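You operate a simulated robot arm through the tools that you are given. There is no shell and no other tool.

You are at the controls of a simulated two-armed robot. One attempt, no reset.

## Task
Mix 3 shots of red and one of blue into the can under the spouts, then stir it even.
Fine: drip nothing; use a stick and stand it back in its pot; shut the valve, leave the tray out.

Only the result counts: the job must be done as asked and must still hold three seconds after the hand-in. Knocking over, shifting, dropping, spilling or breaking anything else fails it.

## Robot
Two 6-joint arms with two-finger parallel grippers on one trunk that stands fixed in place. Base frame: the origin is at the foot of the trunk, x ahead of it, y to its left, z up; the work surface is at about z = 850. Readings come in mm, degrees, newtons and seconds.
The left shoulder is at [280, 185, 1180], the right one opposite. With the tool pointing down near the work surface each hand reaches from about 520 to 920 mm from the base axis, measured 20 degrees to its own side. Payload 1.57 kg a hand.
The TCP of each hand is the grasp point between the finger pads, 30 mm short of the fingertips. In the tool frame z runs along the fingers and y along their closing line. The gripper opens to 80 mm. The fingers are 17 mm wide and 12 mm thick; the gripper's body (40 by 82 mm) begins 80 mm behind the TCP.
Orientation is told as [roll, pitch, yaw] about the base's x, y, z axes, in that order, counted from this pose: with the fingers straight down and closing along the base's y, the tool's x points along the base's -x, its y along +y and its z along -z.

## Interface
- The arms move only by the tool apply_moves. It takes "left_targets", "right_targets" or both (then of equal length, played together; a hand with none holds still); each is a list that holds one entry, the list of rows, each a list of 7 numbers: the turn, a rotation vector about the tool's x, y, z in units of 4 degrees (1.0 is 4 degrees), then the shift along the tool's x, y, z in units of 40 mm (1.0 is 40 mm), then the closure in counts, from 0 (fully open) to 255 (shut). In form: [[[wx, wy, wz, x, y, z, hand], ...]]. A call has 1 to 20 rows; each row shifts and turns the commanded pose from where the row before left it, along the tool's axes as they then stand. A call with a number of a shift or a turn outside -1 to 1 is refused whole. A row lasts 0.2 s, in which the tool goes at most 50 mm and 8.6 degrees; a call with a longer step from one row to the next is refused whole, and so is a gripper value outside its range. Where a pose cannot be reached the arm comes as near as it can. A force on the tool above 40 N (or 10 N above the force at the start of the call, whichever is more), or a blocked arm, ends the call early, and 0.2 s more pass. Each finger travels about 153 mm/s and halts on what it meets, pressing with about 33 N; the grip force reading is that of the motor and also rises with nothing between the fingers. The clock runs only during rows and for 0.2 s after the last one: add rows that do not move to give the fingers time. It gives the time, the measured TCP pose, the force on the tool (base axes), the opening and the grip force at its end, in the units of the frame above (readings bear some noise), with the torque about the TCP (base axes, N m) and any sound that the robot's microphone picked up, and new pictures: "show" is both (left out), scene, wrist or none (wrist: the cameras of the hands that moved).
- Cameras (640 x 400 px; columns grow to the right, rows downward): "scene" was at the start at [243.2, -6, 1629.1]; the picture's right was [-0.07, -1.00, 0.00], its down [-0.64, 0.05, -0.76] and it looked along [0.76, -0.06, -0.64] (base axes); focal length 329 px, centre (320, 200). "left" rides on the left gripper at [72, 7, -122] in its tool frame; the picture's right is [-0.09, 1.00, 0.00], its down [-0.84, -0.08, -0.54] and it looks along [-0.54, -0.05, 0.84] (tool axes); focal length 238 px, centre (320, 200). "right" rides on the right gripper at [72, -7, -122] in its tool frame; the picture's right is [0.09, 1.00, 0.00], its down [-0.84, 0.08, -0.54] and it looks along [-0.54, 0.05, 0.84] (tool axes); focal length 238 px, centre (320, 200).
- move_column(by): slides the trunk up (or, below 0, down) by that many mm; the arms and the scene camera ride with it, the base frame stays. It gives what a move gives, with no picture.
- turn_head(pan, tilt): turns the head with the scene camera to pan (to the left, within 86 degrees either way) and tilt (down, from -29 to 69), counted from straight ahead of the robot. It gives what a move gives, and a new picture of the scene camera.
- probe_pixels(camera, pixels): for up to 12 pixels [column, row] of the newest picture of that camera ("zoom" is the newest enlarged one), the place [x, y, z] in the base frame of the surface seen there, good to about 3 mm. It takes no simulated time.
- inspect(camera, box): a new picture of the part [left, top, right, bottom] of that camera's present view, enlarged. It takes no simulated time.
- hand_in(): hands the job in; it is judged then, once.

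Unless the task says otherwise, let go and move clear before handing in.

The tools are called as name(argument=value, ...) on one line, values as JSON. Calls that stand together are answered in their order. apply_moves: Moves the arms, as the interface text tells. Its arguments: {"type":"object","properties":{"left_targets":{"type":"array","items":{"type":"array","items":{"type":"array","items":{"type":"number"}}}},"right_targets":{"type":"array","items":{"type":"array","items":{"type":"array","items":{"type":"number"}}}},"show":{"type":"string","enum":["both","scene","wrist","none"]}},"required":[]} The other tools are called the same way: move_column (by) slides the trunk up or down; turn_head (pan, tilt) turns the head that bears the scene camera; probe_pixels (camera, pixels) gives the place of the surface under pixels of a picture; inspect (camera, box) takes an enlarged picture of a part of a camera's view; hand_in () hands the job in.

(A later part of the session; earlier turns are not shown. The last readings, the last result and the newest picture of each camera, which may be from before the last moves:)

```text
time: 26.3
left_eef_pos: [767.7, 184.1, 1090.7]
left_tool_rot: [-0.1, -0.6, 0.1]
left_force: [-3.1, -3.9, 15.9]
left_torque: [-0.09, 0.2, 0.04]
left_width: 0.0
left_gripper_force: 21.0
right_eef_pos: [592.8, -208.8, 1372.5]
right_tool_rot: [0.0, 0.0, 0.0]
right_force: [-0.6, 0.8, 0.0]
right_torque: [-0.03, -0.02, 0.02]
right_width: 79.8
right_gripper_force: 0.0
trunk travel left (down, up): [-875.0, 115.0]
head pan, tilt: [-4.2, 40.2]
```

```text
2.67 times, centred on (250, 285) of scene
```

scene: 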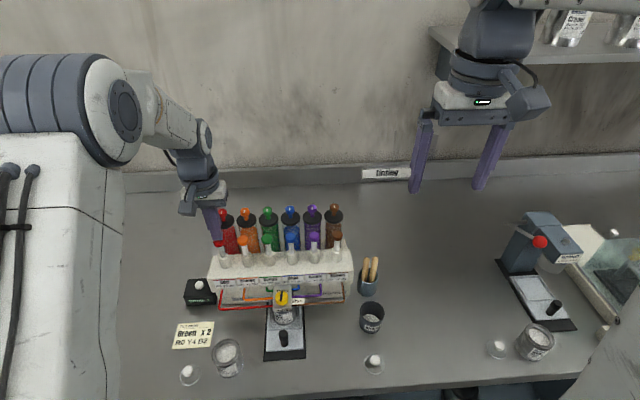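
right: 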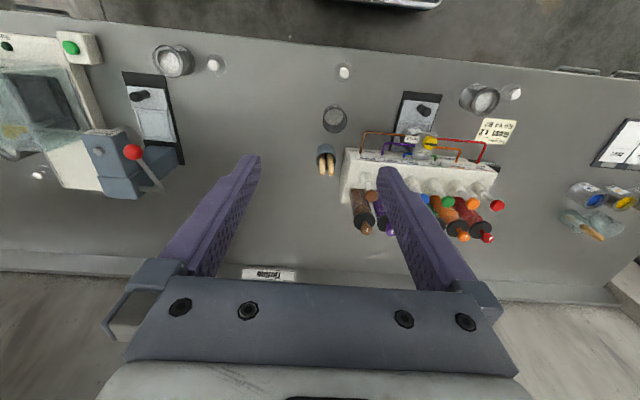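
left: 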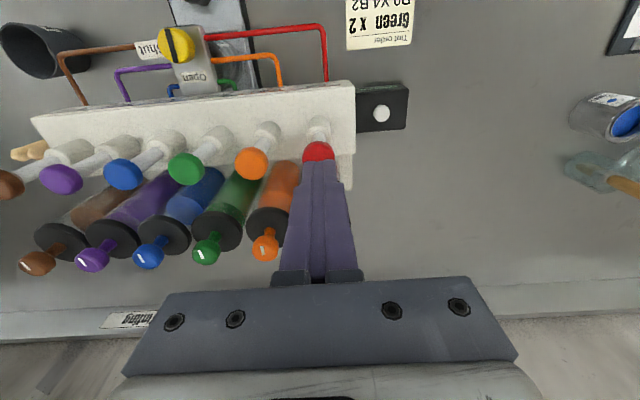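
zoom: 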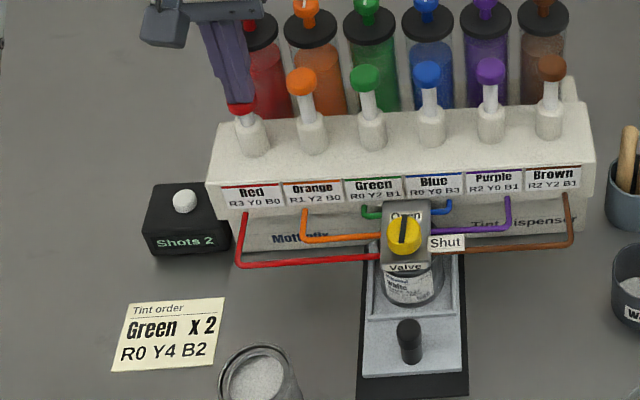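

Shots reads 2. I'll release, then make the third red press.

apply_moves(left_targets=[[[0, 0, 0, 0, 0, -0.4, 255], [0, 0, 0, 0, 0, -0.34, 255], [0, 0, 0, 0, 0, 0, 255], [0, 0, 0, 0, 0, 0, 255], [0, 0, 0, 0, 0, 0, 255], [0, 0, 0, 0, 0, 0.3, 255], [0, 0, 0, 0, 0, 0.2, 255], [0, 0, 0, 0, 0, 0.2, 255], [0, 0, 0, 0, 0, 0.04, 255]]], show="none")

inspect(camera="scene", box=[180, 210, 320, 360])

```text
time: 28.3
left_eef_pos: [766.3, 183.3, 1092.0]
left_tool_rot: [-0.1, -0.5, 0.1]
left_force: [-0.4, 0.3, 12.0]
left_torque: [0.0, 0.15, 0.02]
left_width: 0.0
left_gripper_force: 21.5
right_eef_pos: [594.8, -206.7, 1371.6]
right_tool_rot: [0.0, 0.1, -0.1]
right_force: [0.1, -0.3, 0.0]
right_torque: [0.03, -0.02, 0.0]
right_width: 79.9
right_gripper_force: 0.1
trunk travel left (down, up): [-875.0, 115.0]
head pan, tilt: [-4.2, 40.2]
```

```text
2.67 times, centred on (250, 285) of scene
```

zoom: 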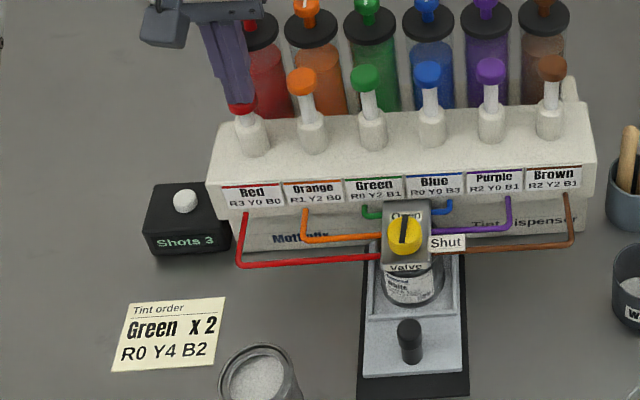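

Shots reads 3. I'll rise to z≈1140 and move over the blue cap (767,24).

apply_moves(left_targets=[[[0, 0, 0, 0, 0, -0.4, 255], [0, 0, 0, 0, 0, -0.8, 255], [0, 0, 0, 0, -1, 0, 255], [0, 0, 0, 0, -1, 0, 255], [0, 0, 0, 0, -1, 0, 255], [0, 0, 0, 0, -1, 0, 255], [0, 0, 0, 0, 0, 0, 255]]], show="both")

inspect(camera="left", box=[240, 60, 400, 280])

inspect(camera="scene", box=[180, 210, 320, 360])

```text
time: 29.9
left_eef_pos: [771.0, 25.8, 1134.6]
left_tool_rot: [0.0, -0.3, 0.1]
left_force: [-0.4, 0.1, 0.7]
left_torque: [0.06, 0.0, 0.0]
left_width: 0.0
left_gripper_force: 21.4
right_eef_pos: [594.9, -208.0, 1371.2]
right_tool_rot: [0.0, 0.0, 0.0]
right_force: [0.3, 0.1, 1.0]
right_torque: [0.02, -0.02, -0.04]
right_width: 80.1
right_gripper_force: 0.1
trunk travel left (down, up): [-875.0, 115.0]
head pan, tilt: [-4.2, 40.2]
```

scene: 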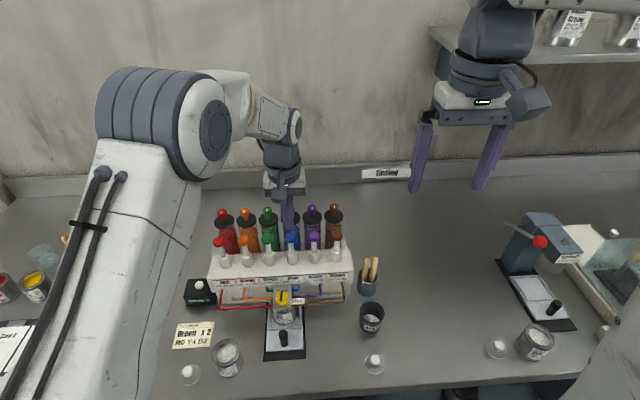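
left: 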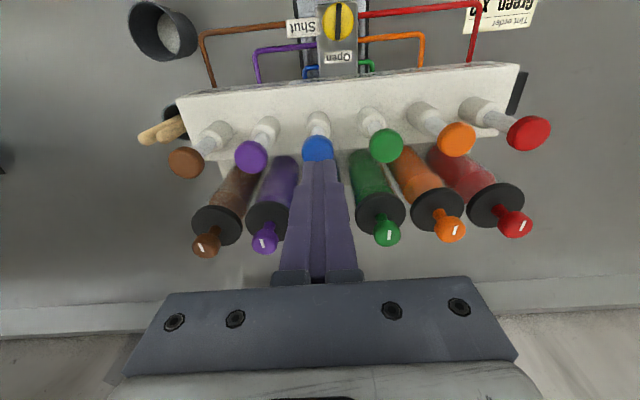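

```text
1.82 times, centred on (320, 170) of left
```

zoom: 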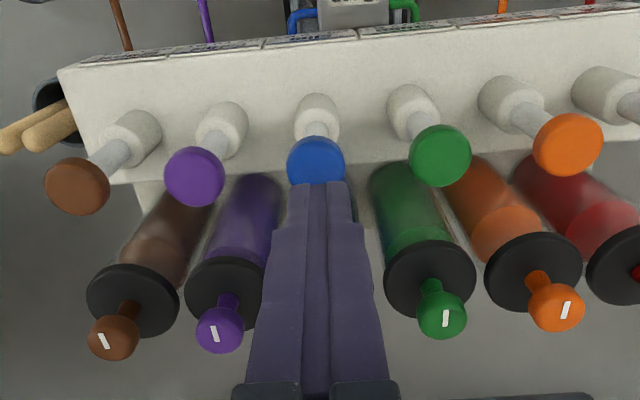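

```text
2.67 times, centred on (250, 285) of scene
```

zoom: 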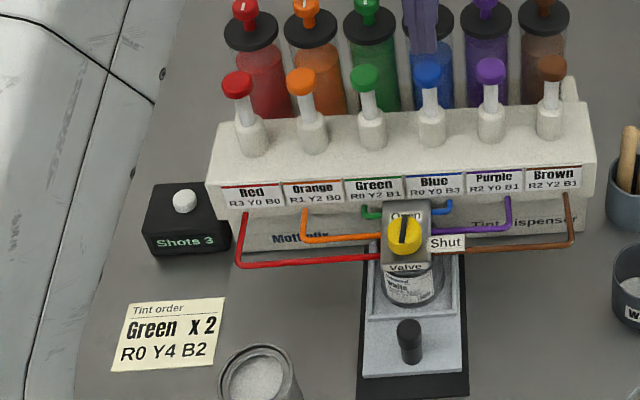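

The fingers are over the blue cap, about 3 mm too far forward. I'll correct that and make one blue press.

apply_moves(left_targets=[[[0, 0, 0, 0.08, -0.04, 0.38, 255], [0, 0, 0, 0, 0, 0.3, 255], [0, 0, 0, 0, 0, 0.2, 255], [0, 0, 0, 0, 0, 0.2, 255]]], show="none")

inspect(camera="scene", box=[180, 210, 320, 360])

```text
time: 30.9
left_eef_pos: [764.4, 23.5, 1094.4]
left_tool_rot: [0.0, -0.6, 0.2]
left_force: [3.3, 3.0, 5.1]
left_torque: [0.09, -0.09, -0.02]
left_width: 0.0
left_gripper_force: 21.0
right_eef_pos: [594.5, -208.7, 1372.0]
right_tool_rot: [0.1, 0.0, 0.0]
right_force: [0.2, -0.5, 0.7]
right_torque: [0.01, -0.02, 0.0]
right_width: 80.0
right_gripper_force: 0.0
trunk travel left (down, up): [-875.0, 115.0]
head pan, tilt: [-4.2, 40.2]
```

```text
2.67 times, centred on (250, 285) of scene
```

zoom: 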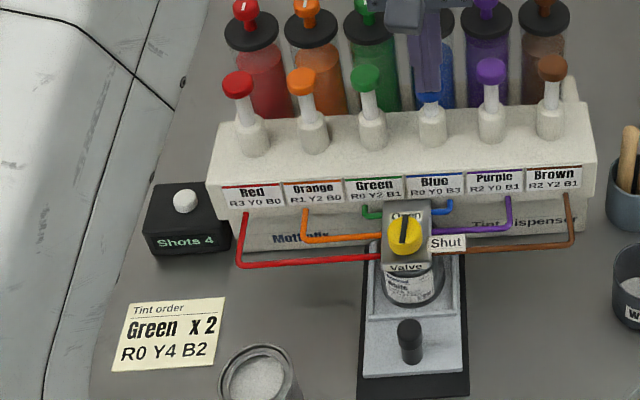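

Shots reads 4. I'll press about 3 mm more without releasing, so the stroke reaches its end stop like the red ones did.

apply_moves(left_targets=[[[0, 0, 0, 0, 0, 0.06, 255], [0, 0, 0, 0, 0, 0, 255]]], show="none")

inspect(camera="scene", box=[180, 210, 320, 360])

```text
time: 31.5
left_eef_pos: [764.3, 23.3, 1092.3]
left_tool_rot: [-0.1, -0.5, 0.1]
left_force: [2.1, 4.2, 7.8]
left_torque: [0.09, -0.02, -0.02]
left_width: 0.0
left_gripper_force: 21.0
right_eef_pos: [593.1, -208.1, 1371.4]
right_tool_rot: [0.0, -0.1, 0.1]
right_force: [0.1, -0.1, 0.3]
right_torque: [0.0, 0.02, 0.0]
right_width: 80.0
right_gripper_force: 0.0
trunk travel left (down, up): [-875.0, 115.0]
head pan, tilt: [-4.2, 40.2]
```

```text
2.67 times, centred on (250, 285) of scene
```

zoom: 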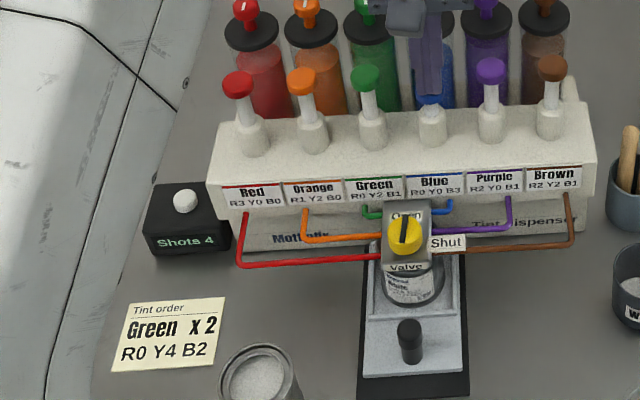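

Still 4 shots and the pump is at its stop. Now I'll rise, move back over the valve knob and turn to yaw +45 ready to shut it.

apply_moves(left_targets=[[[0, 0, 0, 0, 0, -0.5, 255], [0, 0, 0, 0, 0, -0.9, 255], [0, 0, 0, 0, 0, -0.4, 255], [0, 0, 0, 0.7, 0.22, 0, 255], [0, 0, 0, 0.7, 0.22, 0, 200], [0, 0, 0, 0.68, 0.24, 0, 90], [0, 0, -1, 0, 0, 0, 90], [0, 0, -1, 0, 0, 0, 90], [0, 0, -1, 0, 0, 0, 90], [0, 0, -1, 0, 0, 0, 90], [0, 0, -1, 0, 0, 0, 90], [0, 0, -1, 0, 0, 0, 90], [0, 0, -1, 0, 0, 0, 90], [0, 0, -1, 0, 0, 0, 90], [0, 0, -1, 0, 0, 0, 90], [0, 0, -1, 0, 0, 0, 90], [0, 0, -1, 0, 0, 0, 90], [0, 0, -0.3, 0, 0, 0.9, 90], [0, 0, 0, 0, 0, 0.9, 90], [0, 0, 0, 0, 0, 0.9, 90]]], show="both")

inspect(camera="left", box=[220, 80, 420, 240])

```text
time: 35.7
left_eef_pos: [678.8, 46.4, 1055.5]
left_tool_rot: [-0.3, -0.3, 45.3]
left_force: [0.5, 0.3, -0.5]
left_torque: [0.01, -0.02, -0.02]
left_width: 51.8
left_gripper_force: 0.0
right_eef_pos: [593.6, -208.8, 1372.2]
right_tool_rot: [0.1, 0.0, -0.1]
right_force: [-0.7, 0.4, 0.8]
right_torque: [0.0, 0.02, 0.02]
right_width: 79.9
right_gripper_force: 0.1
trunk travel left (down, up): [-875.0, 115.0]
head pan, tilt: [-4.2, 40.2]
```

scene: 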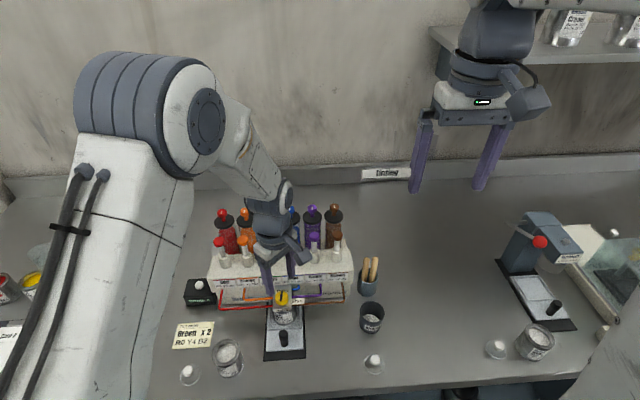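
left: 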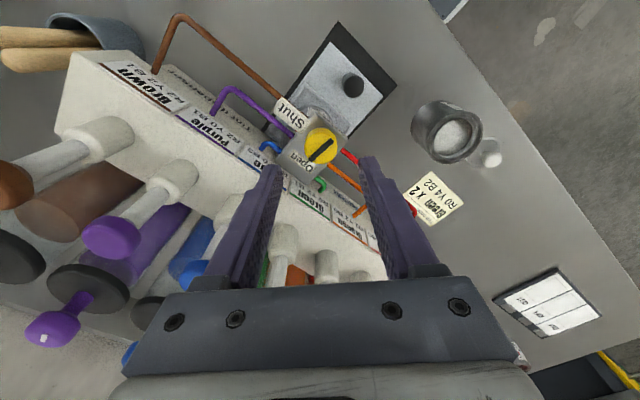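

```text
2.50 times, centred on (320, 160) of left
```

zoom: 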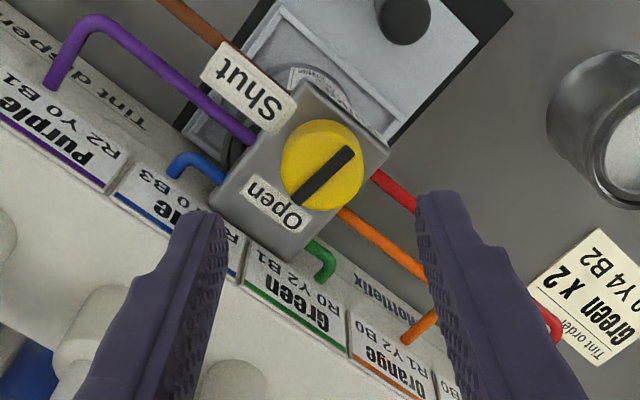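

The knob bar is still at "Open" and the pose is about (3,4) mm off the knob centre. I'll correct it and descend to just above.

apply_moves(left_targets=[[[0, 0, 0, -0.125, 0.012, 0.4, 90], [0, 0, 0, 0, 0, 0.6, 90], [0, 0, 0, 0, 0, 0.3, 90], [0, 0, 0, 0, 0, 0, 90], [0, 0, 0, 0, 0, 0, 90]]], show="wrist")

inspect(camera="left", box=[220, 80, 420, 240])

```text
time: 36.9
left_eef_pos: [684.7, 51.1, 1005.0]
left_tool_rot: [-0.3, -0.3, 45.3]
left_force: [-0.3, 0.7, 0.0]
left_torque: [0.03, -0.02, 0.0]
left_width: 51.5
left_gripper_force: 0.0
right_eef_pos: [593.9, -208.0, 1373.0]
right_tool_rot: [0.0, 0.0, 0.0]
right_force: [-0.4, 0.0, -1.4]
right_torque: [0.01, 0.01, 0.03]
right_width: 80.1
right_gripper_force: 0.1
trunk travel left (down, up): [-875.0, 115.0]
head pan, tilt: [-4.2, 40.2]
```

left: 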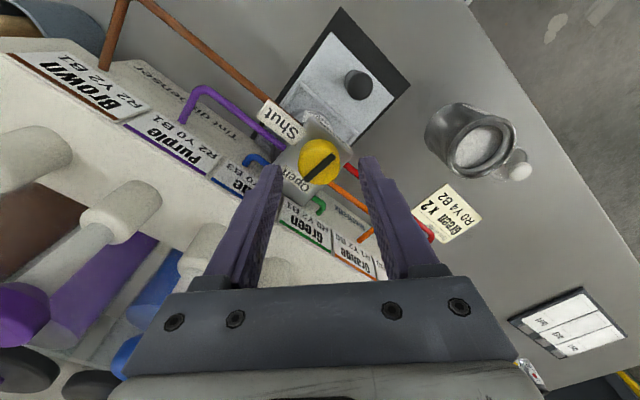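

```text
2.50 times, centred on (320, 160) of left
```

zoom: 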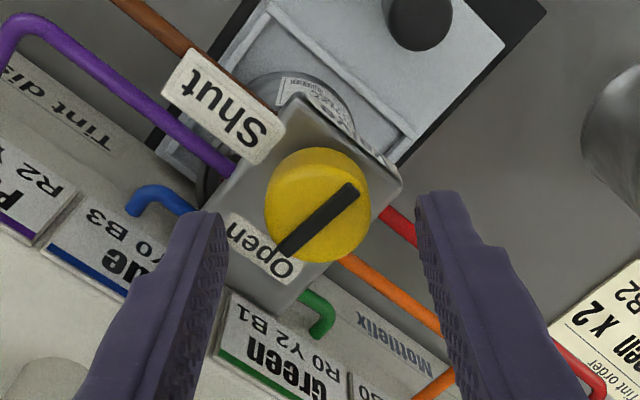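

Comparing with the earlier pre-grasp view, the knob now sits about 15 zoom px (3 mm) toward tool +x and 1 mm in y. I'll correct, descend, grip, and begin the clockwise turn.

apply_moves(left_targets=[[[0, 0, 0, 0.075, -0.02, 0.2, 90], [0, 0, 0, 0, 0, 0.18, 90], [0, 0, 0, 0, 0, 0, 130], [0, 0, 0, 0, 0, 0, 150], [0, 0, 0, 0, 0, 0, 170], [0, 0, 0, 0, 0, 0, 190], [0, 0, 0, 0, 0, 0, 190], [0, 0, 1, 0, 0, 0, 190], [0, 0, 1, 0, 0, 0, 190], [0, 0, 1, 0, 0, 0, 190], [0, 0, 1, 0, 0, 0, 190]]], show="wrist")

inspect(camera="left", box=[220, 80, 420, 240])

```text
time: 39.3
left_eef_pos: [683.0, 49.9, 987.9]
left_tool_rot: [-0.1, -0.2, 29.3]
left_force: [-8.9, -3.8, -13.0]
left_torque: [0.11, -0.13, 0.01]
left_width: 29.1
left_gripper_force: 38.6
right_eef_pos: [594.3, -208.0, 1371.7]
right_tool_rot: [0.0, 0.0, 0.1]
right_force: [0.4, 0.3, 0.3]
right_torque: [-0.01, -0.02, 0.05]
right_width: 79.6
right_gripper_force: 0.1
trunk travel left (down, up): [-875.0, 115.0]
head pan, tilt: [-4.2, 40.2]
```

left: 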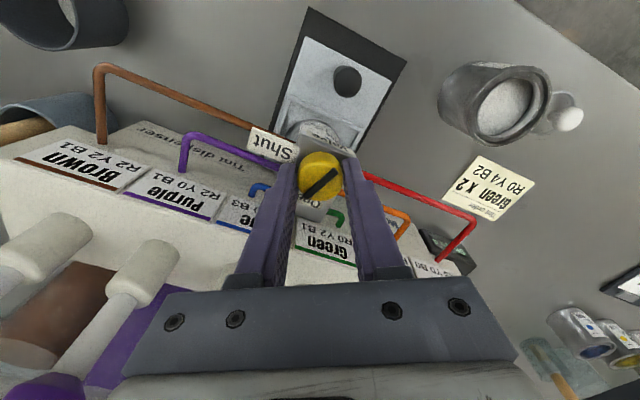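

```text
2.50 times, centred on (320, 160) of left
```

zoom: 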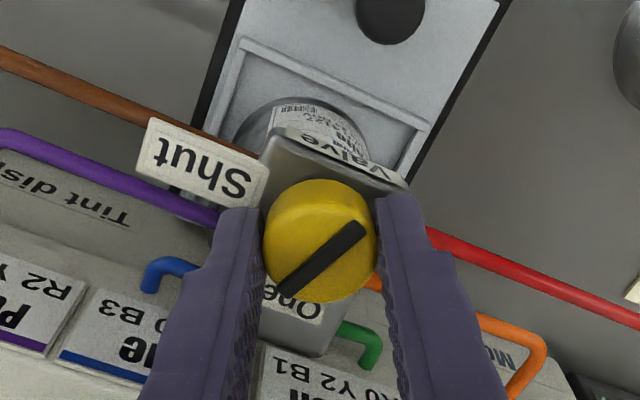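

The knob turns with the grip and forces are small. I'll continue clockwise.

apply_moves(left_targets=[[[0, 0, 1, 0, 0, 0, 190], [0, 0, 1, 0, 0, 0, 190], [0, 0, 1, 0, 0, 0, 190], [0, 0, 1, 0, 0, 0, 190], [0, 0, 1, 0, 0, 0, 190], [0, 0, 1, 0, 0, 0, 190], [0, 0, 1, 0, 0, 0, 190], [0, 0, 1, 0, 0, 0, 190]]], show="none")

```text
time: 41.1
left_eef_pos: [683.1, 50.4, 987.5]
left_tool_rot: [0.1, -0.3, -2.8]
left_force: [-18.2, -13.6, -15.5]
left_torque: [-0.43, 0.22, -0.02]
left_width: 29.0
left_gripper_force: 39.3
right_eef_pos: [595.0, -210.7, 1373.3]
right_tool_rot: [-0.1, 0.0, 0.0]
right_force: [0.2, -0.3, 0.6]
right_torque: [0.01, -0.01, -0.01]
right_width: 80.1
right_gripper_force: 0.0
trunk travel left (down, up): [-875.0, 115.0]
head pan, tilt: [-4.2, 40.2]
```

The side force is about 28 N with yaw at -3. I'll nudge to relieve it and finish the turn.

apply_moves(left_targets=[[[0, 0, 0, 0.03, -0.025, -0.02, 190], [0, 0, 1, 0, 0, 0, 190], [0, 0, 1, 0, 0, 0, 190], [0, 0, 1, 0, 0, 0, 190], [0, 0, 1, 0, 0, 0, 190], [0, 0, 1, 0, 0, 0, 190], [0, 0, 1, 0, 0, 0, 190], [0, 0, 1, 0, 0, 0, 190], [0, 0, 1, 0, 0, 0, 190], [0, 0, 1, 0, 0, 0, 190], [0, 0, 1, 0, 0, 0, 190], [0, 0, 0.5, 0, 0, 0, 190]]], show="wrist")

inspect(camera="left", box=[220, 80, 420, 240])

```text
time: 43.7
left_eef_pos: [682.0, 50.2, 989.2]
left_tool_rot: [0.3, -0.4, -44.8]
left_force: [4.0, 6.9, 1.7]
left_torque: [-0.24, 0.24, 0.51]
left_width: 29.7
left_gripper_force: 39.0
right_eef_pos: [594.9, -208.0, 1371.6]
right_tool_rot: [0.0, 0.0, 0.0]
right_force: [-0.4, 0.1, -0.3]
right_torque: [-0.03, -0.04, -0.01]
right_width: 80.0
right_gripper_force: 0.0
trunk travel left (down, up): [-875.0, 115.0]
head pan, tilt: [-4.2, 40.2]
```

left: 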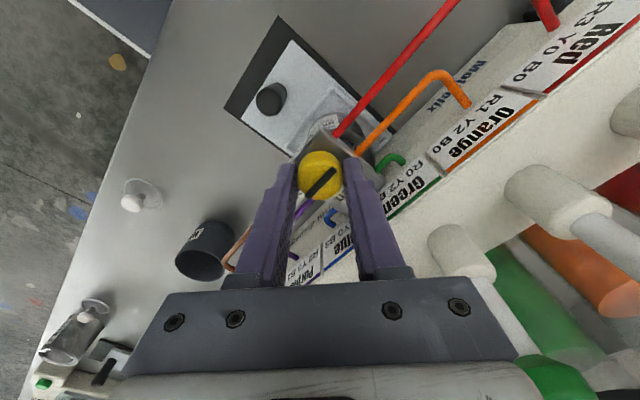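

```text
2.50 times, centred on (320, 160) of left
```

zoom: 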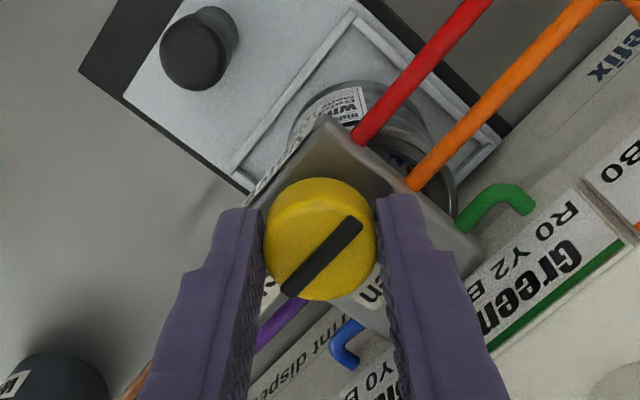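

Shutting torque shows the knob at its stop, the bar points at "Shut", and tint is visible in the can. I'll release, rise and turn back to yaw 0.

apply_moves(left_targets=[[[0, 0, 0, 0, 0, 0, 90], [0, 0, 0, 0, 0, 0, 90], [0, 0, 0, 0, 0, -0.5, 90], [0, 0, 0, 0, 0, -1, 90], [0, 0, -1, 0, 0, -0.6, 90], [0, 0, -1, 0, 0, 0, 90], [0, 0, -1, 0, 0, 0, 90], [0, 0, -1, 0, 0, 0, 90], [0, 0, -1, 0, 0, 0, 90], [0, 0, -1, 0, 0, 0, 90], [0, 0, -1, 0, 0, 0, 90], [0, 0, -1, 0, 0, 0, 90], [0, 0, -1, 0, 0, 0, 90], [0, 0, -1, 0, 0, 0, 90], [0, 0, -1, 0, 0, 0, 90], [0, 0, -0.2, 0.7, 0, 0, 90], [0, 0, 0, 0.6, 0, 0, 90]]], show="both")

inspect(camera="left", box=[220, 80, 420, 240])

```text
time: 47.3
left_eef_pos: [629.3, 51.8, 1071.8]
left_tool_rot: [-0.1, -0.4, 0.3]
left_force: [0.3, -0.4, -0.2]
left_torque: [0.02, 0.02, 0.03]
left_width: 52.0
left_gripper_force: 0.2
right_eef_pos: [595.1, -207.8, 1371.6]
right_tool_rot: [0.0, 0.0, 0.0]
right_force: [0.1, 0.1, 0.0]
right_torque: [0.0, 0.03, 0.0]
right_width: 79.9
right_gripper_force: 0.1
trunk travel left (down, up): [-875.0, 115.0]
head pan, tilt: [-4.2, 40.2]
```

scene: 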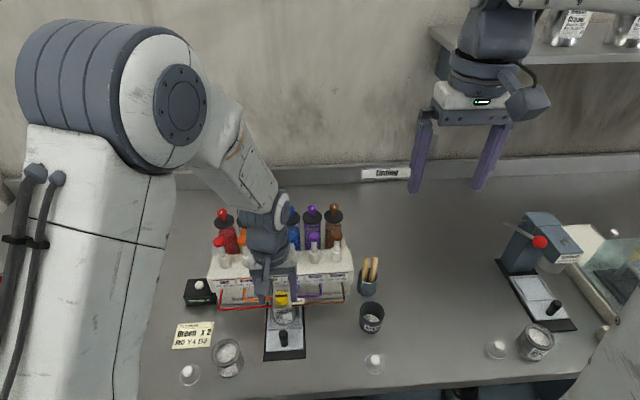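
left: 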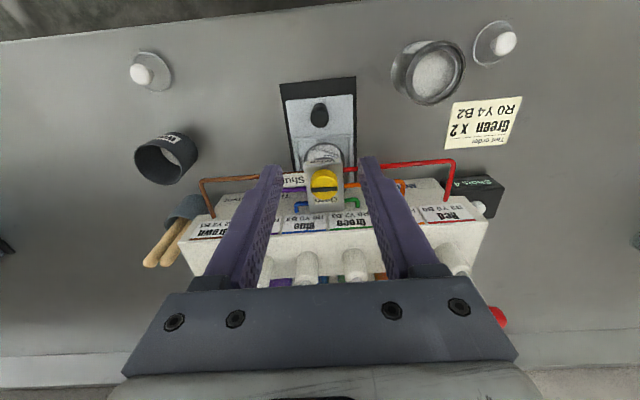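

```text
2.50 times, centred on (320, 160) of left
```

zoom: 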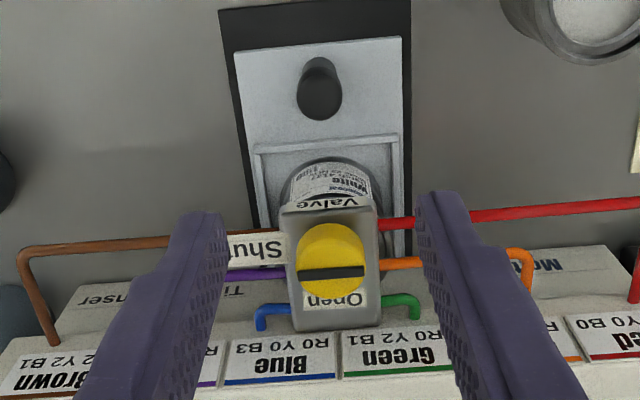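

The valve bar is back at "Shut". I'll probe the tray handle for its exact centre.

probe_pixels(camera="zoom", pixels=[[318, 95], [300, 92], [340, 92], [318, 112], [318, 80], [318, 66], [303, 70], [334, 70], [318, 145], [260, 60]])

inspect(camera="left", box=[270, 70, 370, 170])

```text
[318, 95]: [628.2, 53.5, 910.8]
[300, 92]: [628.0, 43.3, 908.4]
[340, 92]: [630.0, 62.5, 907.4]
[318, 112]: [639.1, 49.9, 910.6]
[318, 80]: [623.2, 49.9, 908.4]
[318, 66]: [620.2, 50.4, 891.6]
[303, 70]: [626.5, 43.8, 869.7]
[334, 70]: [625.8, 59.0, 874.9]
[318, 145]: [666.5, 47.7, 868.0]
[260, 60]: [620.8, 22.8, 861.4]
```

```text
4.00 times, centred on (320, 120) of left
```

zoom: 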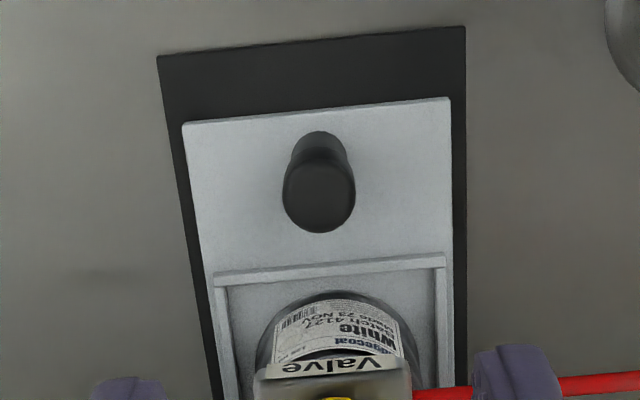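

The handle head is about 20 mm across at (629.5,52), top z 911. I'll descend straight around it and grip gently.

apply_moves(left_targets=[[[0, 0, 0, 0, 0, 1, 90], [0, 0, 0, 0, 0, 1, 90], [0, 0, 0, 0, 0, 1, 90], [0, 0, 0, 0, 0, 0.7, 90], [0, 0, 0, 0, 0, 0.4, 90], [0, 0, 0, 0, 0, 0, 90]]], show="wrist")

```text
time: 48.7
left_eef_pos: [630.4, 52.1, 907.0]
left_tool_rot: [0.0, -0.6, 0.1]
left_force: [0.9, -0.6, -0.4]
left_torque: [0.01, 0.01, -0.02]
left_width: 51.9
left_gripper_force: 0.0
right_eef_pos: [595.0, -208.5, 1372.1]
right_tool_rot: [0.0, 0.1, 0.1]
right_force: [0.2, 0.4, -0.9]
right_torque: [-0.01, 0.0, 0.0]
right_width: 79.9
right_gripper_force: 0.0
trunk travel left (down, up): [-875.0, 115.0]
head pan, tilt: [-4.2, 40.2]
```

left: 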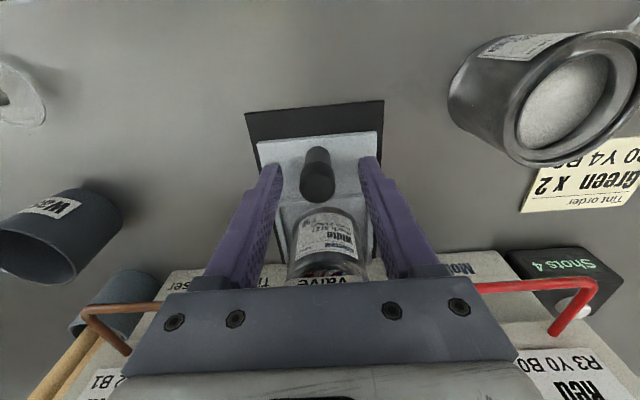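

The fingers straddle the handle. I'll close on it and start pulling slowly toward the robot.

apply_moves(left_targets=[[[0, 0, 0, 0, 0, 0, 130], [0, 0, 0, 0, 0, 0, 160], [0, 0, 0, 0, 0, 0, 180], [0, 0, 0, 0, 0, 0, 200], [0, 0, 0, 0, 0, 0, 210], [0, 0, 0, 0.05, 0, 0, 210], [0, 0, 0, 0.1, 0, 0, 210], [0, 0, 0, 0.15, 0, 0, 210], [0, 0, 0, 0.15, 0, 0, 210], [0, 0, 0, 0.1, 0, 0, 210], [0, 0, 0, 0.05, 0, 0, 210]]], show="both")

inspect(camera="scene", box=[230, 270, 330, 380])

```text
time: 51.1
left_eef_pos: [607.1, 49.9, 910.2]
left_tool_rot: [0.0, -0.5, 0.1]
left_force: [0.4, -7.1, 15.5]
left_torque: [0.29, 0.66, 0.03]
left_width: 21.8
left_gripper_force: 34.6
right_eef_pos: [594.5, -208.3, 1373.0]
right_tool_rot: [0.1, 0.1, 0.0]
right_force: [0.5, -0.3, -0.1]
right_torque: [0.0, 0.0, -0.02]
right_width: 80.2
right_gripper_force: 0.1
trunk travel left (down, up): [-875.0, 115.0]
head pan, tilt: [-4.2, 40.2]
```

scene: 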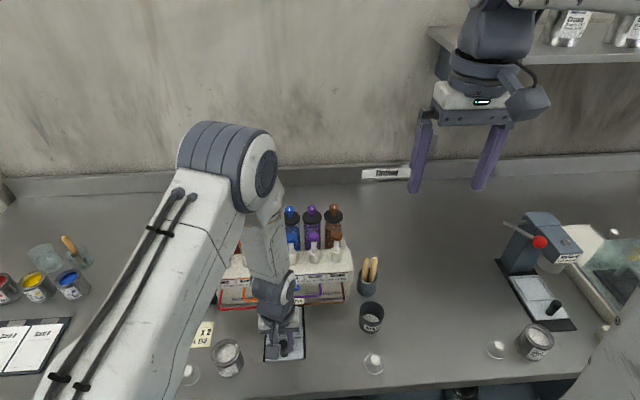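
left: 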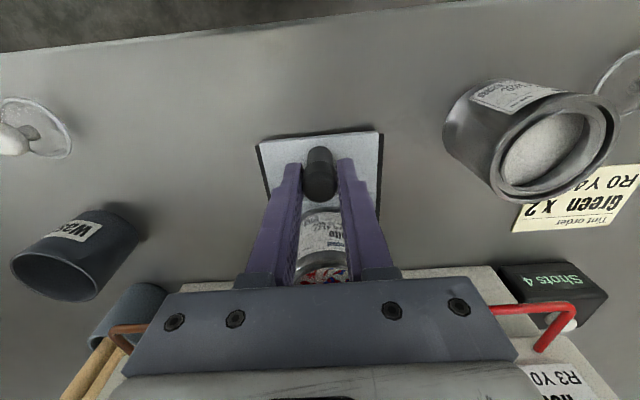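

```text
3.64 times, centred on (280, 325) of scene
```

zoom: 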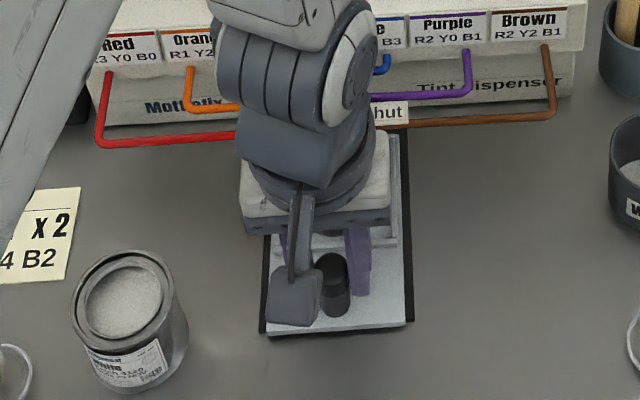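

The tray and can moved smoothly by about 23 mm. I'll keep pulling.

apply_moves(left_targets=[[[0, 0, 0, 0.05, 0.02, -0.03, 210], [0, 0, 0, 0.1, 0, 0, 210], [0, 0, 0, 0.15, 0, 0, 210], [0, 0, 0, 0.15, 0, 0, 210], [0, 0, 0, 0.15, 0, 0, 210], [0, 0, 0, 0.15, 0, 0, 210], [0, 0, 0, 0.15, 0, 0, 210], [0, 0, 0, 0.1, 0, 0, 210], [0, 0, 0, 0.05, 0, 0, 210]]], show="both")

inspect(camera="left", box=[220, 100, 420, 300])

```text
time: 53.1
left_eef_pos: [564.1, 49.8, 909.5]
left_tool_rot: [0.0, -0.4, 0.1]
left_force: [-0.5, -14.0, -4.3]
left_torque: [-0.82, 0.84, 0.01]
left_width: 21.3
left_gripper_force: 34.2
right_eef_pos: [594.5, -209.0, 1372.3]
right_tool_rot: [0.0, 0.0, 0.1]
right_force: [-0.5, 0.7, 0.1]
right_torque: [0.01, 0.0, -0.02]
right_width: 79.8
right_gripper_force: 0.2
trunk travel left (down, up): [-875.0, 115.0]
head pan, tilt: [-4.2, 40.2]
```

scene: 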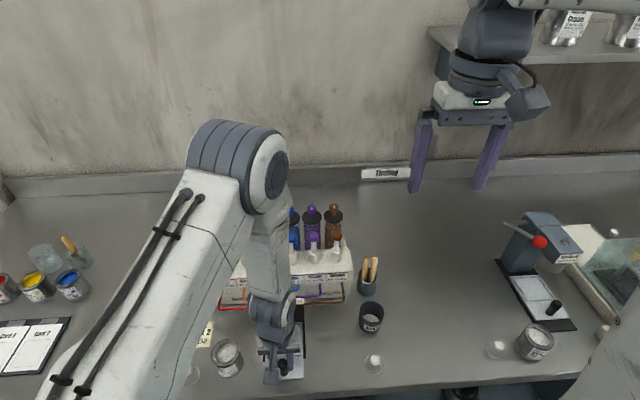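
left: 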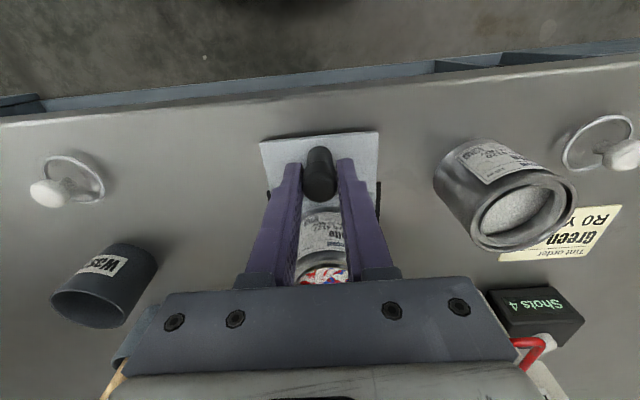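

```text
2.00 times, centred on (320, 200) of left
```

zoom: 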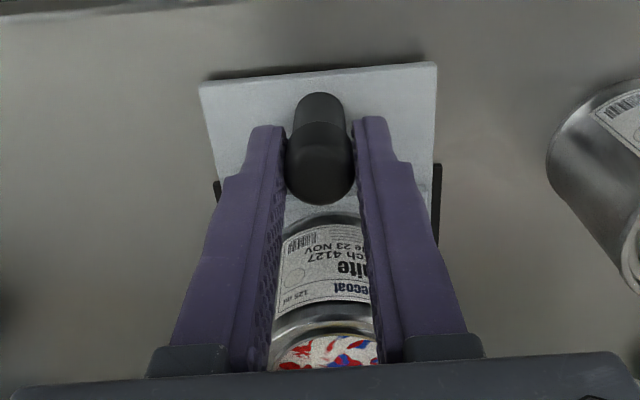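

The swirled red and blue on white is visible in the can, which has moved about 65 mm so far. I'll keep pulling gently until I feel the stop.

apply_moves(left_targets=[[[0, 0, 0, 0.05, -0.03, 0, 210], [0, 0, 0, 0.1, 0, 0, 210], [0, 0, 0, 0.1, 0, 0, 210], [0, 0, 0, 0.1, 0, 0, 210], [0, 0, 0, 0.1, 0, 0, 210], [0, 0, 0, 0.1, 0, 0, 210], [0, 0, 0, 0.05, 0, 0, 210], [0, 0, 0, 0, 0, 0, 210]]], show="both")

inspect(camera="left", box=[220, 100, 420, 300])

```text
time: 54.9
left_eef_pos: [540.4, 50.3, 908.7]
left_tool_rot: [0.0, -0.5, 0.1]
left_force: [4.6, 8.3, 24.2]
left_torque: [0.82, 0.11, -0.04]
left_width: 21.6
left_gripper_force: 35.0
right_eef_pos: [593.9, -207.3, 1372.7]
right_tool_rot: [-0.1, 0.0, 0.0]
right_force: [-0.3, 0.7, 0.4]
right_torque: [0.0, 0.03, 0.03]
right_width: 79.8
right_gripper_force: 0.0
trunk travel left (down, up): [-875.0, 115.0]
head pan, tilt: [-4.2, 40.2]
```

scene: 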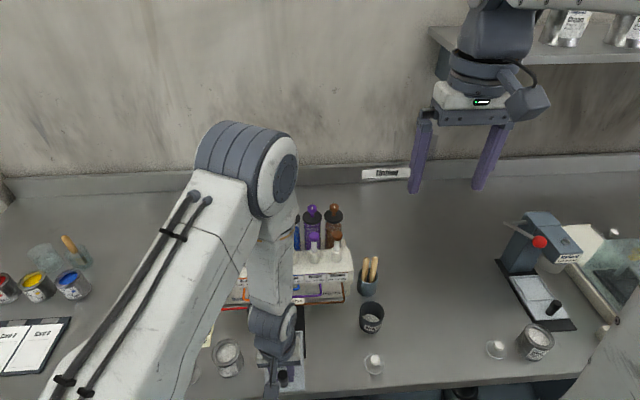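
left: 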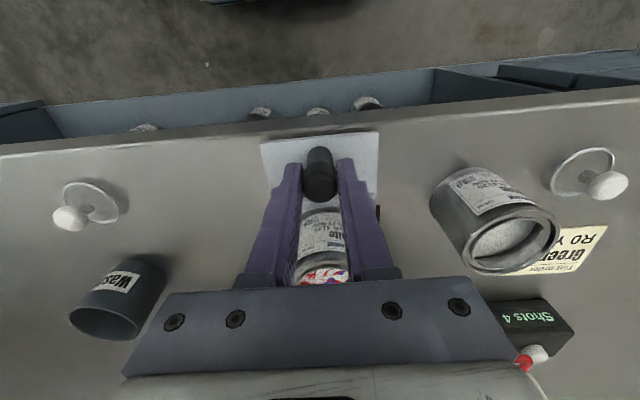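

```text
2.00 times, centred on (320, 200) of left
```

zoom: 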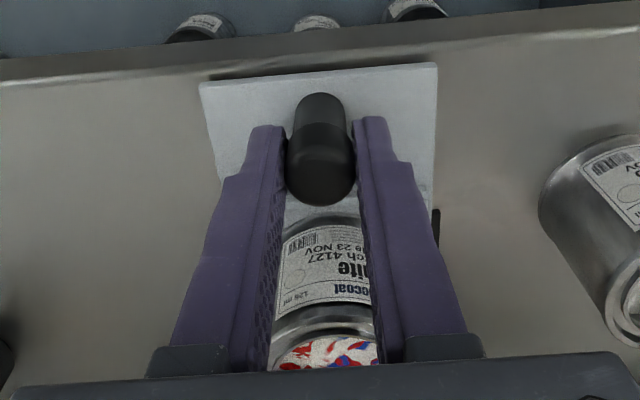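

The tray has moved about 90 mm without a stop. I'll ease the downward load and pull a little further.

apply_moves(left_targets=[[[0, 0, 0, 0.05, 0, -0.05, 210], [0, 0, 0, 0.1, 0, 0, 210], [0, 0, 0, 0.1, 0, 0, 210], [0, 0, 0, 0.1, 0, 0, 210], [0, 0, 0, 0.05, 0, 0, 210], [0, 0, 0, 0, 0, 0, 210]]], show="wrist")

inspect(camera="left", box=[220, 100, 420, 300])

```text
time: 56.3
left_eef_pos: [524.0, 49.4, 910.2]
left_tool_rot: [0.0, -0.5, 0.1]
left_force: [-0.6, 1.1, 0.4]
left_torque: [-0.01, 0.02, 0.01]
left_width: 14.3
left_gripper_force: 0.1
right_eef_pos: [594.7, -207.6, 1371.4]
right_tool_rot: [0.0, 0.0, 0.0]
right_force: [0.1, 0.0, 1.2]
right_torque: [-0.04, -0.01, -0.04]
right_width: 79.9
right_gripper_force: 0.0
trunk travel left (down, up): [-875.0, 115.0]
head pan, tilt: [-4.2, 40.2]
```

left: 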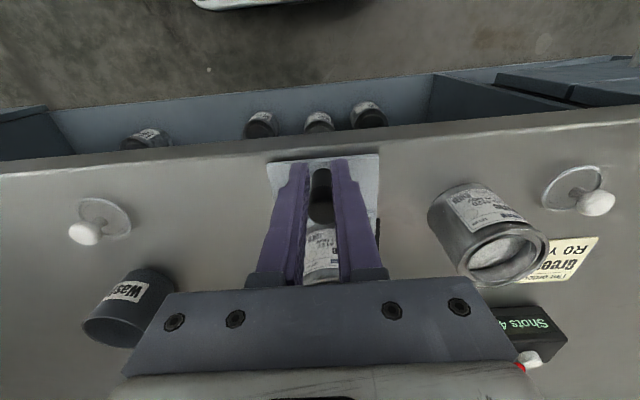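

```text
2.00 times, centred on (320, 200) of left
```

zoom: 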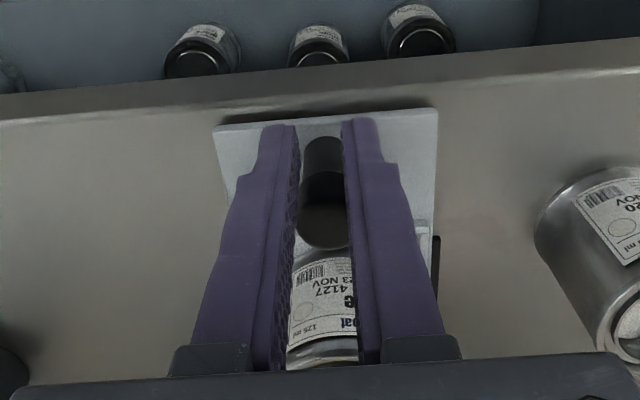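

The grip slid off the handle (width 14, no force), so the tray hit its stop at about 90+ mm out. I'll open slightly, rise straight up and move the left arm aside.

apply_moves(left_targets=[[[0, 0, 0, 0, 0, 0, 120], [0, 0, 0, 0, 0, 0, 120], [0, 0, 0, 0, 0, -0.5, 120], [0, 0, 0, 0, 0, -1, 120], [0, 0, 0, 0, 0, -1, 120], [0, 0, 0, 0, 0, -1, 120], [0, 0, 0, 0, 0, -1, 120], [0, 0, 0, 0, 0, -1, 120], [0, 0, 0, 0, 0.8, -0.7, 120], [0, 0, 0, 0, 0.8, -0.7, 120], [0, 0, 0, 0, 0.9, 0, 120], [0, 0, 0, 0, 0.9, 0, 120], [0, 0, 0, 0, 0.9, 0, 120], [0, 0, 0, 0, 0.9, 0, 120]]], show="both")

inspect(camera="scene", box=[200, 240, 400, 400])

```text
time: 59.3
left_eef_pos: [520.0, 260.9, 1186.9]
left_tool_rot: [0.0, -0.3, 0.2]
left_force: [0.6, 0.3, -0.8]
left_torque: [0.02, -0.02, 0.02]
left_width: 42.6
left_gripper_force: 0.0
right_eef_pos: [594.6, -207.5, 1370.8]
right_tool_rot: [0.0, 0.0, 0.0]
right_force: [-0.8, -0.4, 0.2]
right_torque: [0.01, 0.02, -0.01]
right_width: 80.0
right_gripper_force: 0.0
trunk travel left (down, up): [-875.0, 115.0]
head pan, tilt: [-4.2, 40.2]
```

scene: 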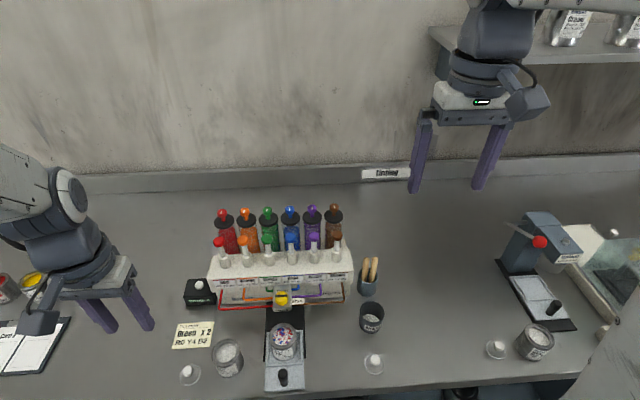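
left: 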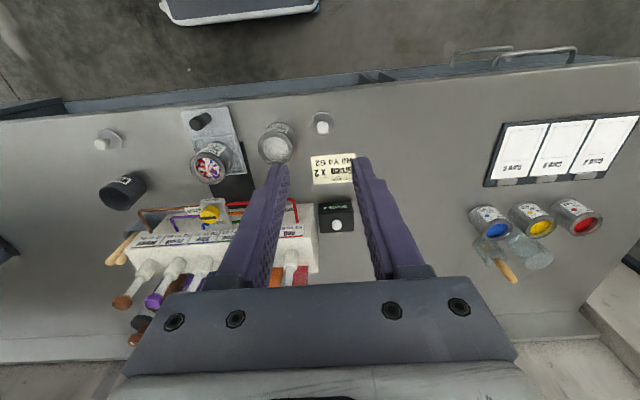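

```text
2.50 times, centred on (300, 320) of scene
```

zoom: 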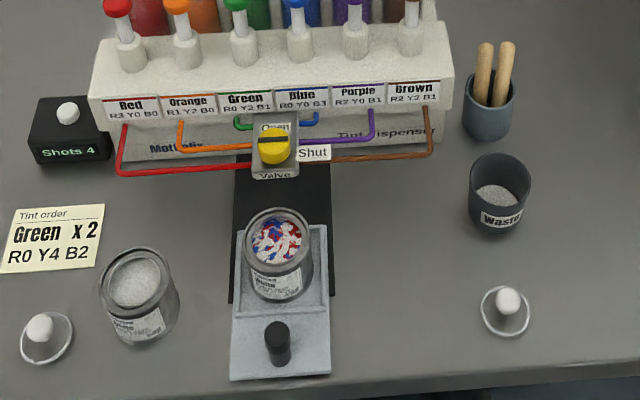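

The tray is out, with the can open and clear of the block and unstirred swirls in it. I'll probe the can rim and paint surface, and the sticks in the pot.

probe_pixels(camera="zoom", pixels=[[277, 240], [277, 212], [277, 268], [246, 240], [311, 238], [277, 225], [277, 255], [278, 340], [276, 295], [330, 260]])

inspect(camera="scene", box=[340, 240, 400, 310])

probe_pixels(camera="zoom", pixels=[[250, 160], [255, 230], [320, 150], [330, 230], [265, 120], [350, 130], [285, 180], [200, 265], [370, 250], [290, 310], [290, 260], [290, 225]])

```text
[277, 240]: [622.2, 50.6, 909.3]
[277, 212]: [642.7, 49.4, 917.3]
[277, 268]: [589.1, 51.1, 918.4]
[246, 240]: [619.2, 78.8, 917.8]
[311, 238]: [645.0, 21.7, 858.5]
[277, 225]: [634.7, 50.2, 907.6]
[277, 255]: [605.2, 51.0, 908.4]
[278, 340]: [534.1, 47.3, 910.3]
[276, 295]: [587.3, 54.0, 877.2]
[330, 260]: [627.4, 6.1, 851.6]
```

```text
5.71 times, centred on (370, 275) of scene
```

zoom: 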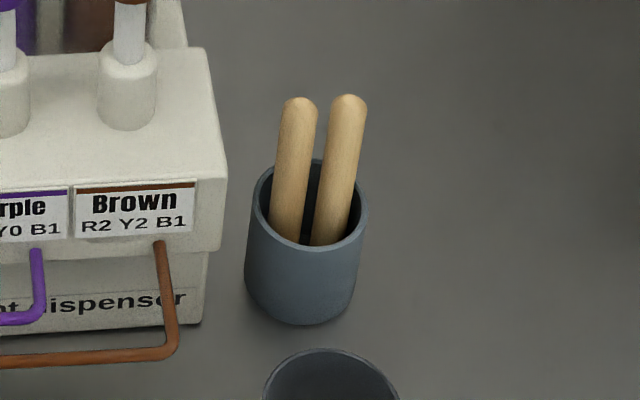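

```text
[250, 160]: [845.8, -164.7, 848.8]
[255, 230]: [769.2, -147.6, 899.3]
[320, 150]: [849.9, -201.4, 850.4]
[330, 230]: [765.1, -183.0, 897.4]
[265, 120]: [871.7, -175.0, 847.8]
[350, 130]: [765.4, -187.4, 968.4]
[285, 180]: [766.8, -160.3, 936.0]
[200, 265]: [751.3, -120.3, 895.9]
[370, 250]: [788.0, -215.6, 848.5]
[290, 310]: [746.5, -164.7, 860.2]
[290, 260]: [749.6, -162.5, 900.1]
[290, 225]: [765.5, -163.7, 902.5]
```

The can is centred near (616,50) with its rim at z≈918 and paint at z≈908, only 10 mm below, so I'll stir gently. The sticks stand in the pot near (766,-162) and (766,-185). I'll bring the right hand over for a close look.

apply_moves(right_targets=[[[0, 0, 0, -0.4, 0.125, 0.96, 0], [0, 0, 0, -0.4, 0.125, 0.96, 0], [0, 0, 0, -0.4, 0.125, 0.96, 0], [0, 0, 0, -0.4, 0.125, 0.96, 0], [0, 0, 0, -0.4, 0.125, 0.96, 0], [0, 0, 0, -0.4, 0.125, 0.96, 0], [0, 0, 0, -0.4, 0.125, 0.96, 0], [0, 0, 0, 0, 0, 0, 0]]], show="both")

inspect(camera="right", box=[240, 80, 400, 280])

```text
time: 61.1
left_eef_pos: [520.6, 259.8, 1186.9]
left_tool_rot: [0.0, -0.4, 0.1]
left_force: [0.6, -0.9, 0.0]
left_torque: [0.01, -0.01, 0.02]
left_width: 42.3
left_gripper_force: 0.0
right_eef_pos: [705.7, -171.3, 1102.6]
right_tool_rot: [0.0, 0.0, 0.1]
right_force: [-0.1, 0.5, -0.1]
right_torque: [0.02, -0.03, 0.0]
right_width: 80.0
right_gripper_force: 0.0
trunk travel left (down, up): [-875.0, 115.0]
head pan, tilt: [-4.2, 40.2]
```

scene: 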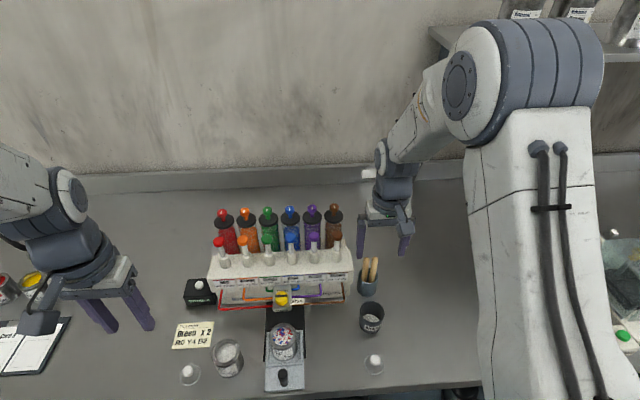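
right: 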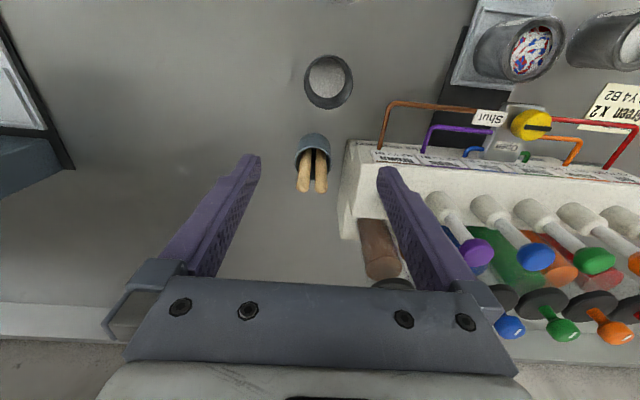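

```text
2.00 times, centred on (320, 180) of right
```

zoom: 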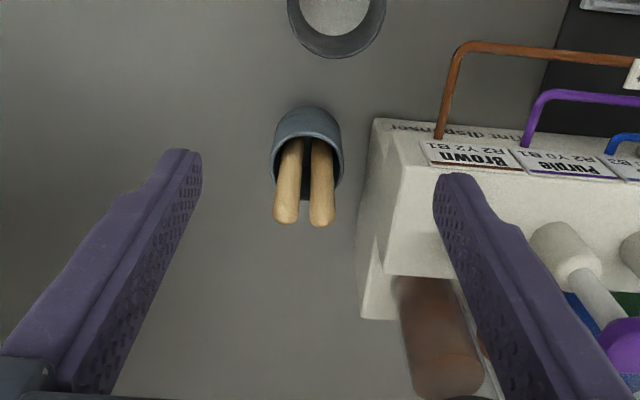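

The right wrist view shows both sticks ((303,190) and (320,190)) standing upright in the pot, with the dispenser close on the left. I'll probe their tops.

probe_pixels(camera="zoom", pixels=[[287, 212], [275, 212], [298, 212], [287, 222], [321, 216], [311, 216], [332, 216], [321, 225], [307, 110], [272, 160], [342, 160], [376, 270]])

inspect(camera="right", box=[280, 120, 360, 210])

probe_pixels(camera="zoom", pixels=[[200, 310], [160, 310], [215, 340], [310, 320], [345, 320], [310, 200], [190, 200], [250, 240], [120, 200], [400, 200], [200, 120], [260, 150]])

```text
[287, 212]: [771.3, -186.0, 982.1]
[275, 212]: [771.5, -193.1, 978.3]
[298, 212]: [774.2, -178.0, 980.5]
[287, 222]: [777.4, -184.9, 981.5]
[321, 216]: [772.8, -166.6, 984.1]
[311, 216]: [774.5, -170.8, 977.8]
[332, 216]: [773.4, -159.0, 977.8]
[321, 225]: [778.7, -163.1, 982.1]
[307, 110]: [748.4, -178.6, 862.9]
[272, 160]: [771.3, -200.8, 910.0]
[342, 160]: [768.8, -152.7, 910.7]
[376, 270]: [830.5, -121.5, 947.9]
```

```text
4.44 times, centred on (320, 165) of right
```

zoom: 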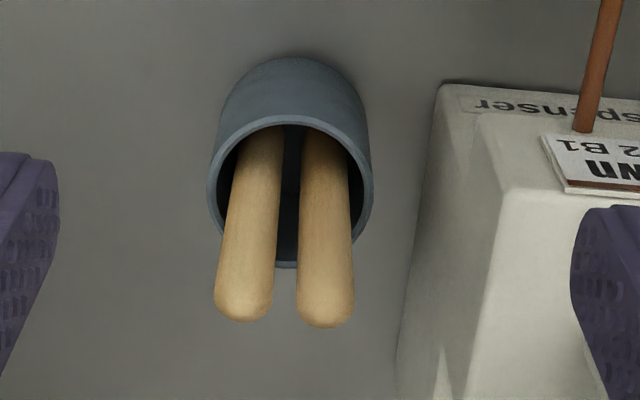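

```text
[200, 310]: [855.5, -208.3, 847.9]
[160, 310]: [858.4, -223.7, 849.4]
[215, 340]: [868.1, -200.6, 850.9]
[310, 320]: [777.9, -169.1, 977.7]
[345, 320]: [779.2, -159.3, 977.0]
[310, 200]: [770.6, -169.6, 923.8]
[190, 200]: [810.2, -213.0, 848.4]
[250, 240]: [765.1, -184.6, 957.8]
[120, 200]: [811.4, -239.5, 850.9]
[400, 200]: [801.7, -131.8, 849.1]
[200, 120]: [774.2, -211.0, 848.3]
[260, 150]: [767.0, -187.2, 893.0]
```

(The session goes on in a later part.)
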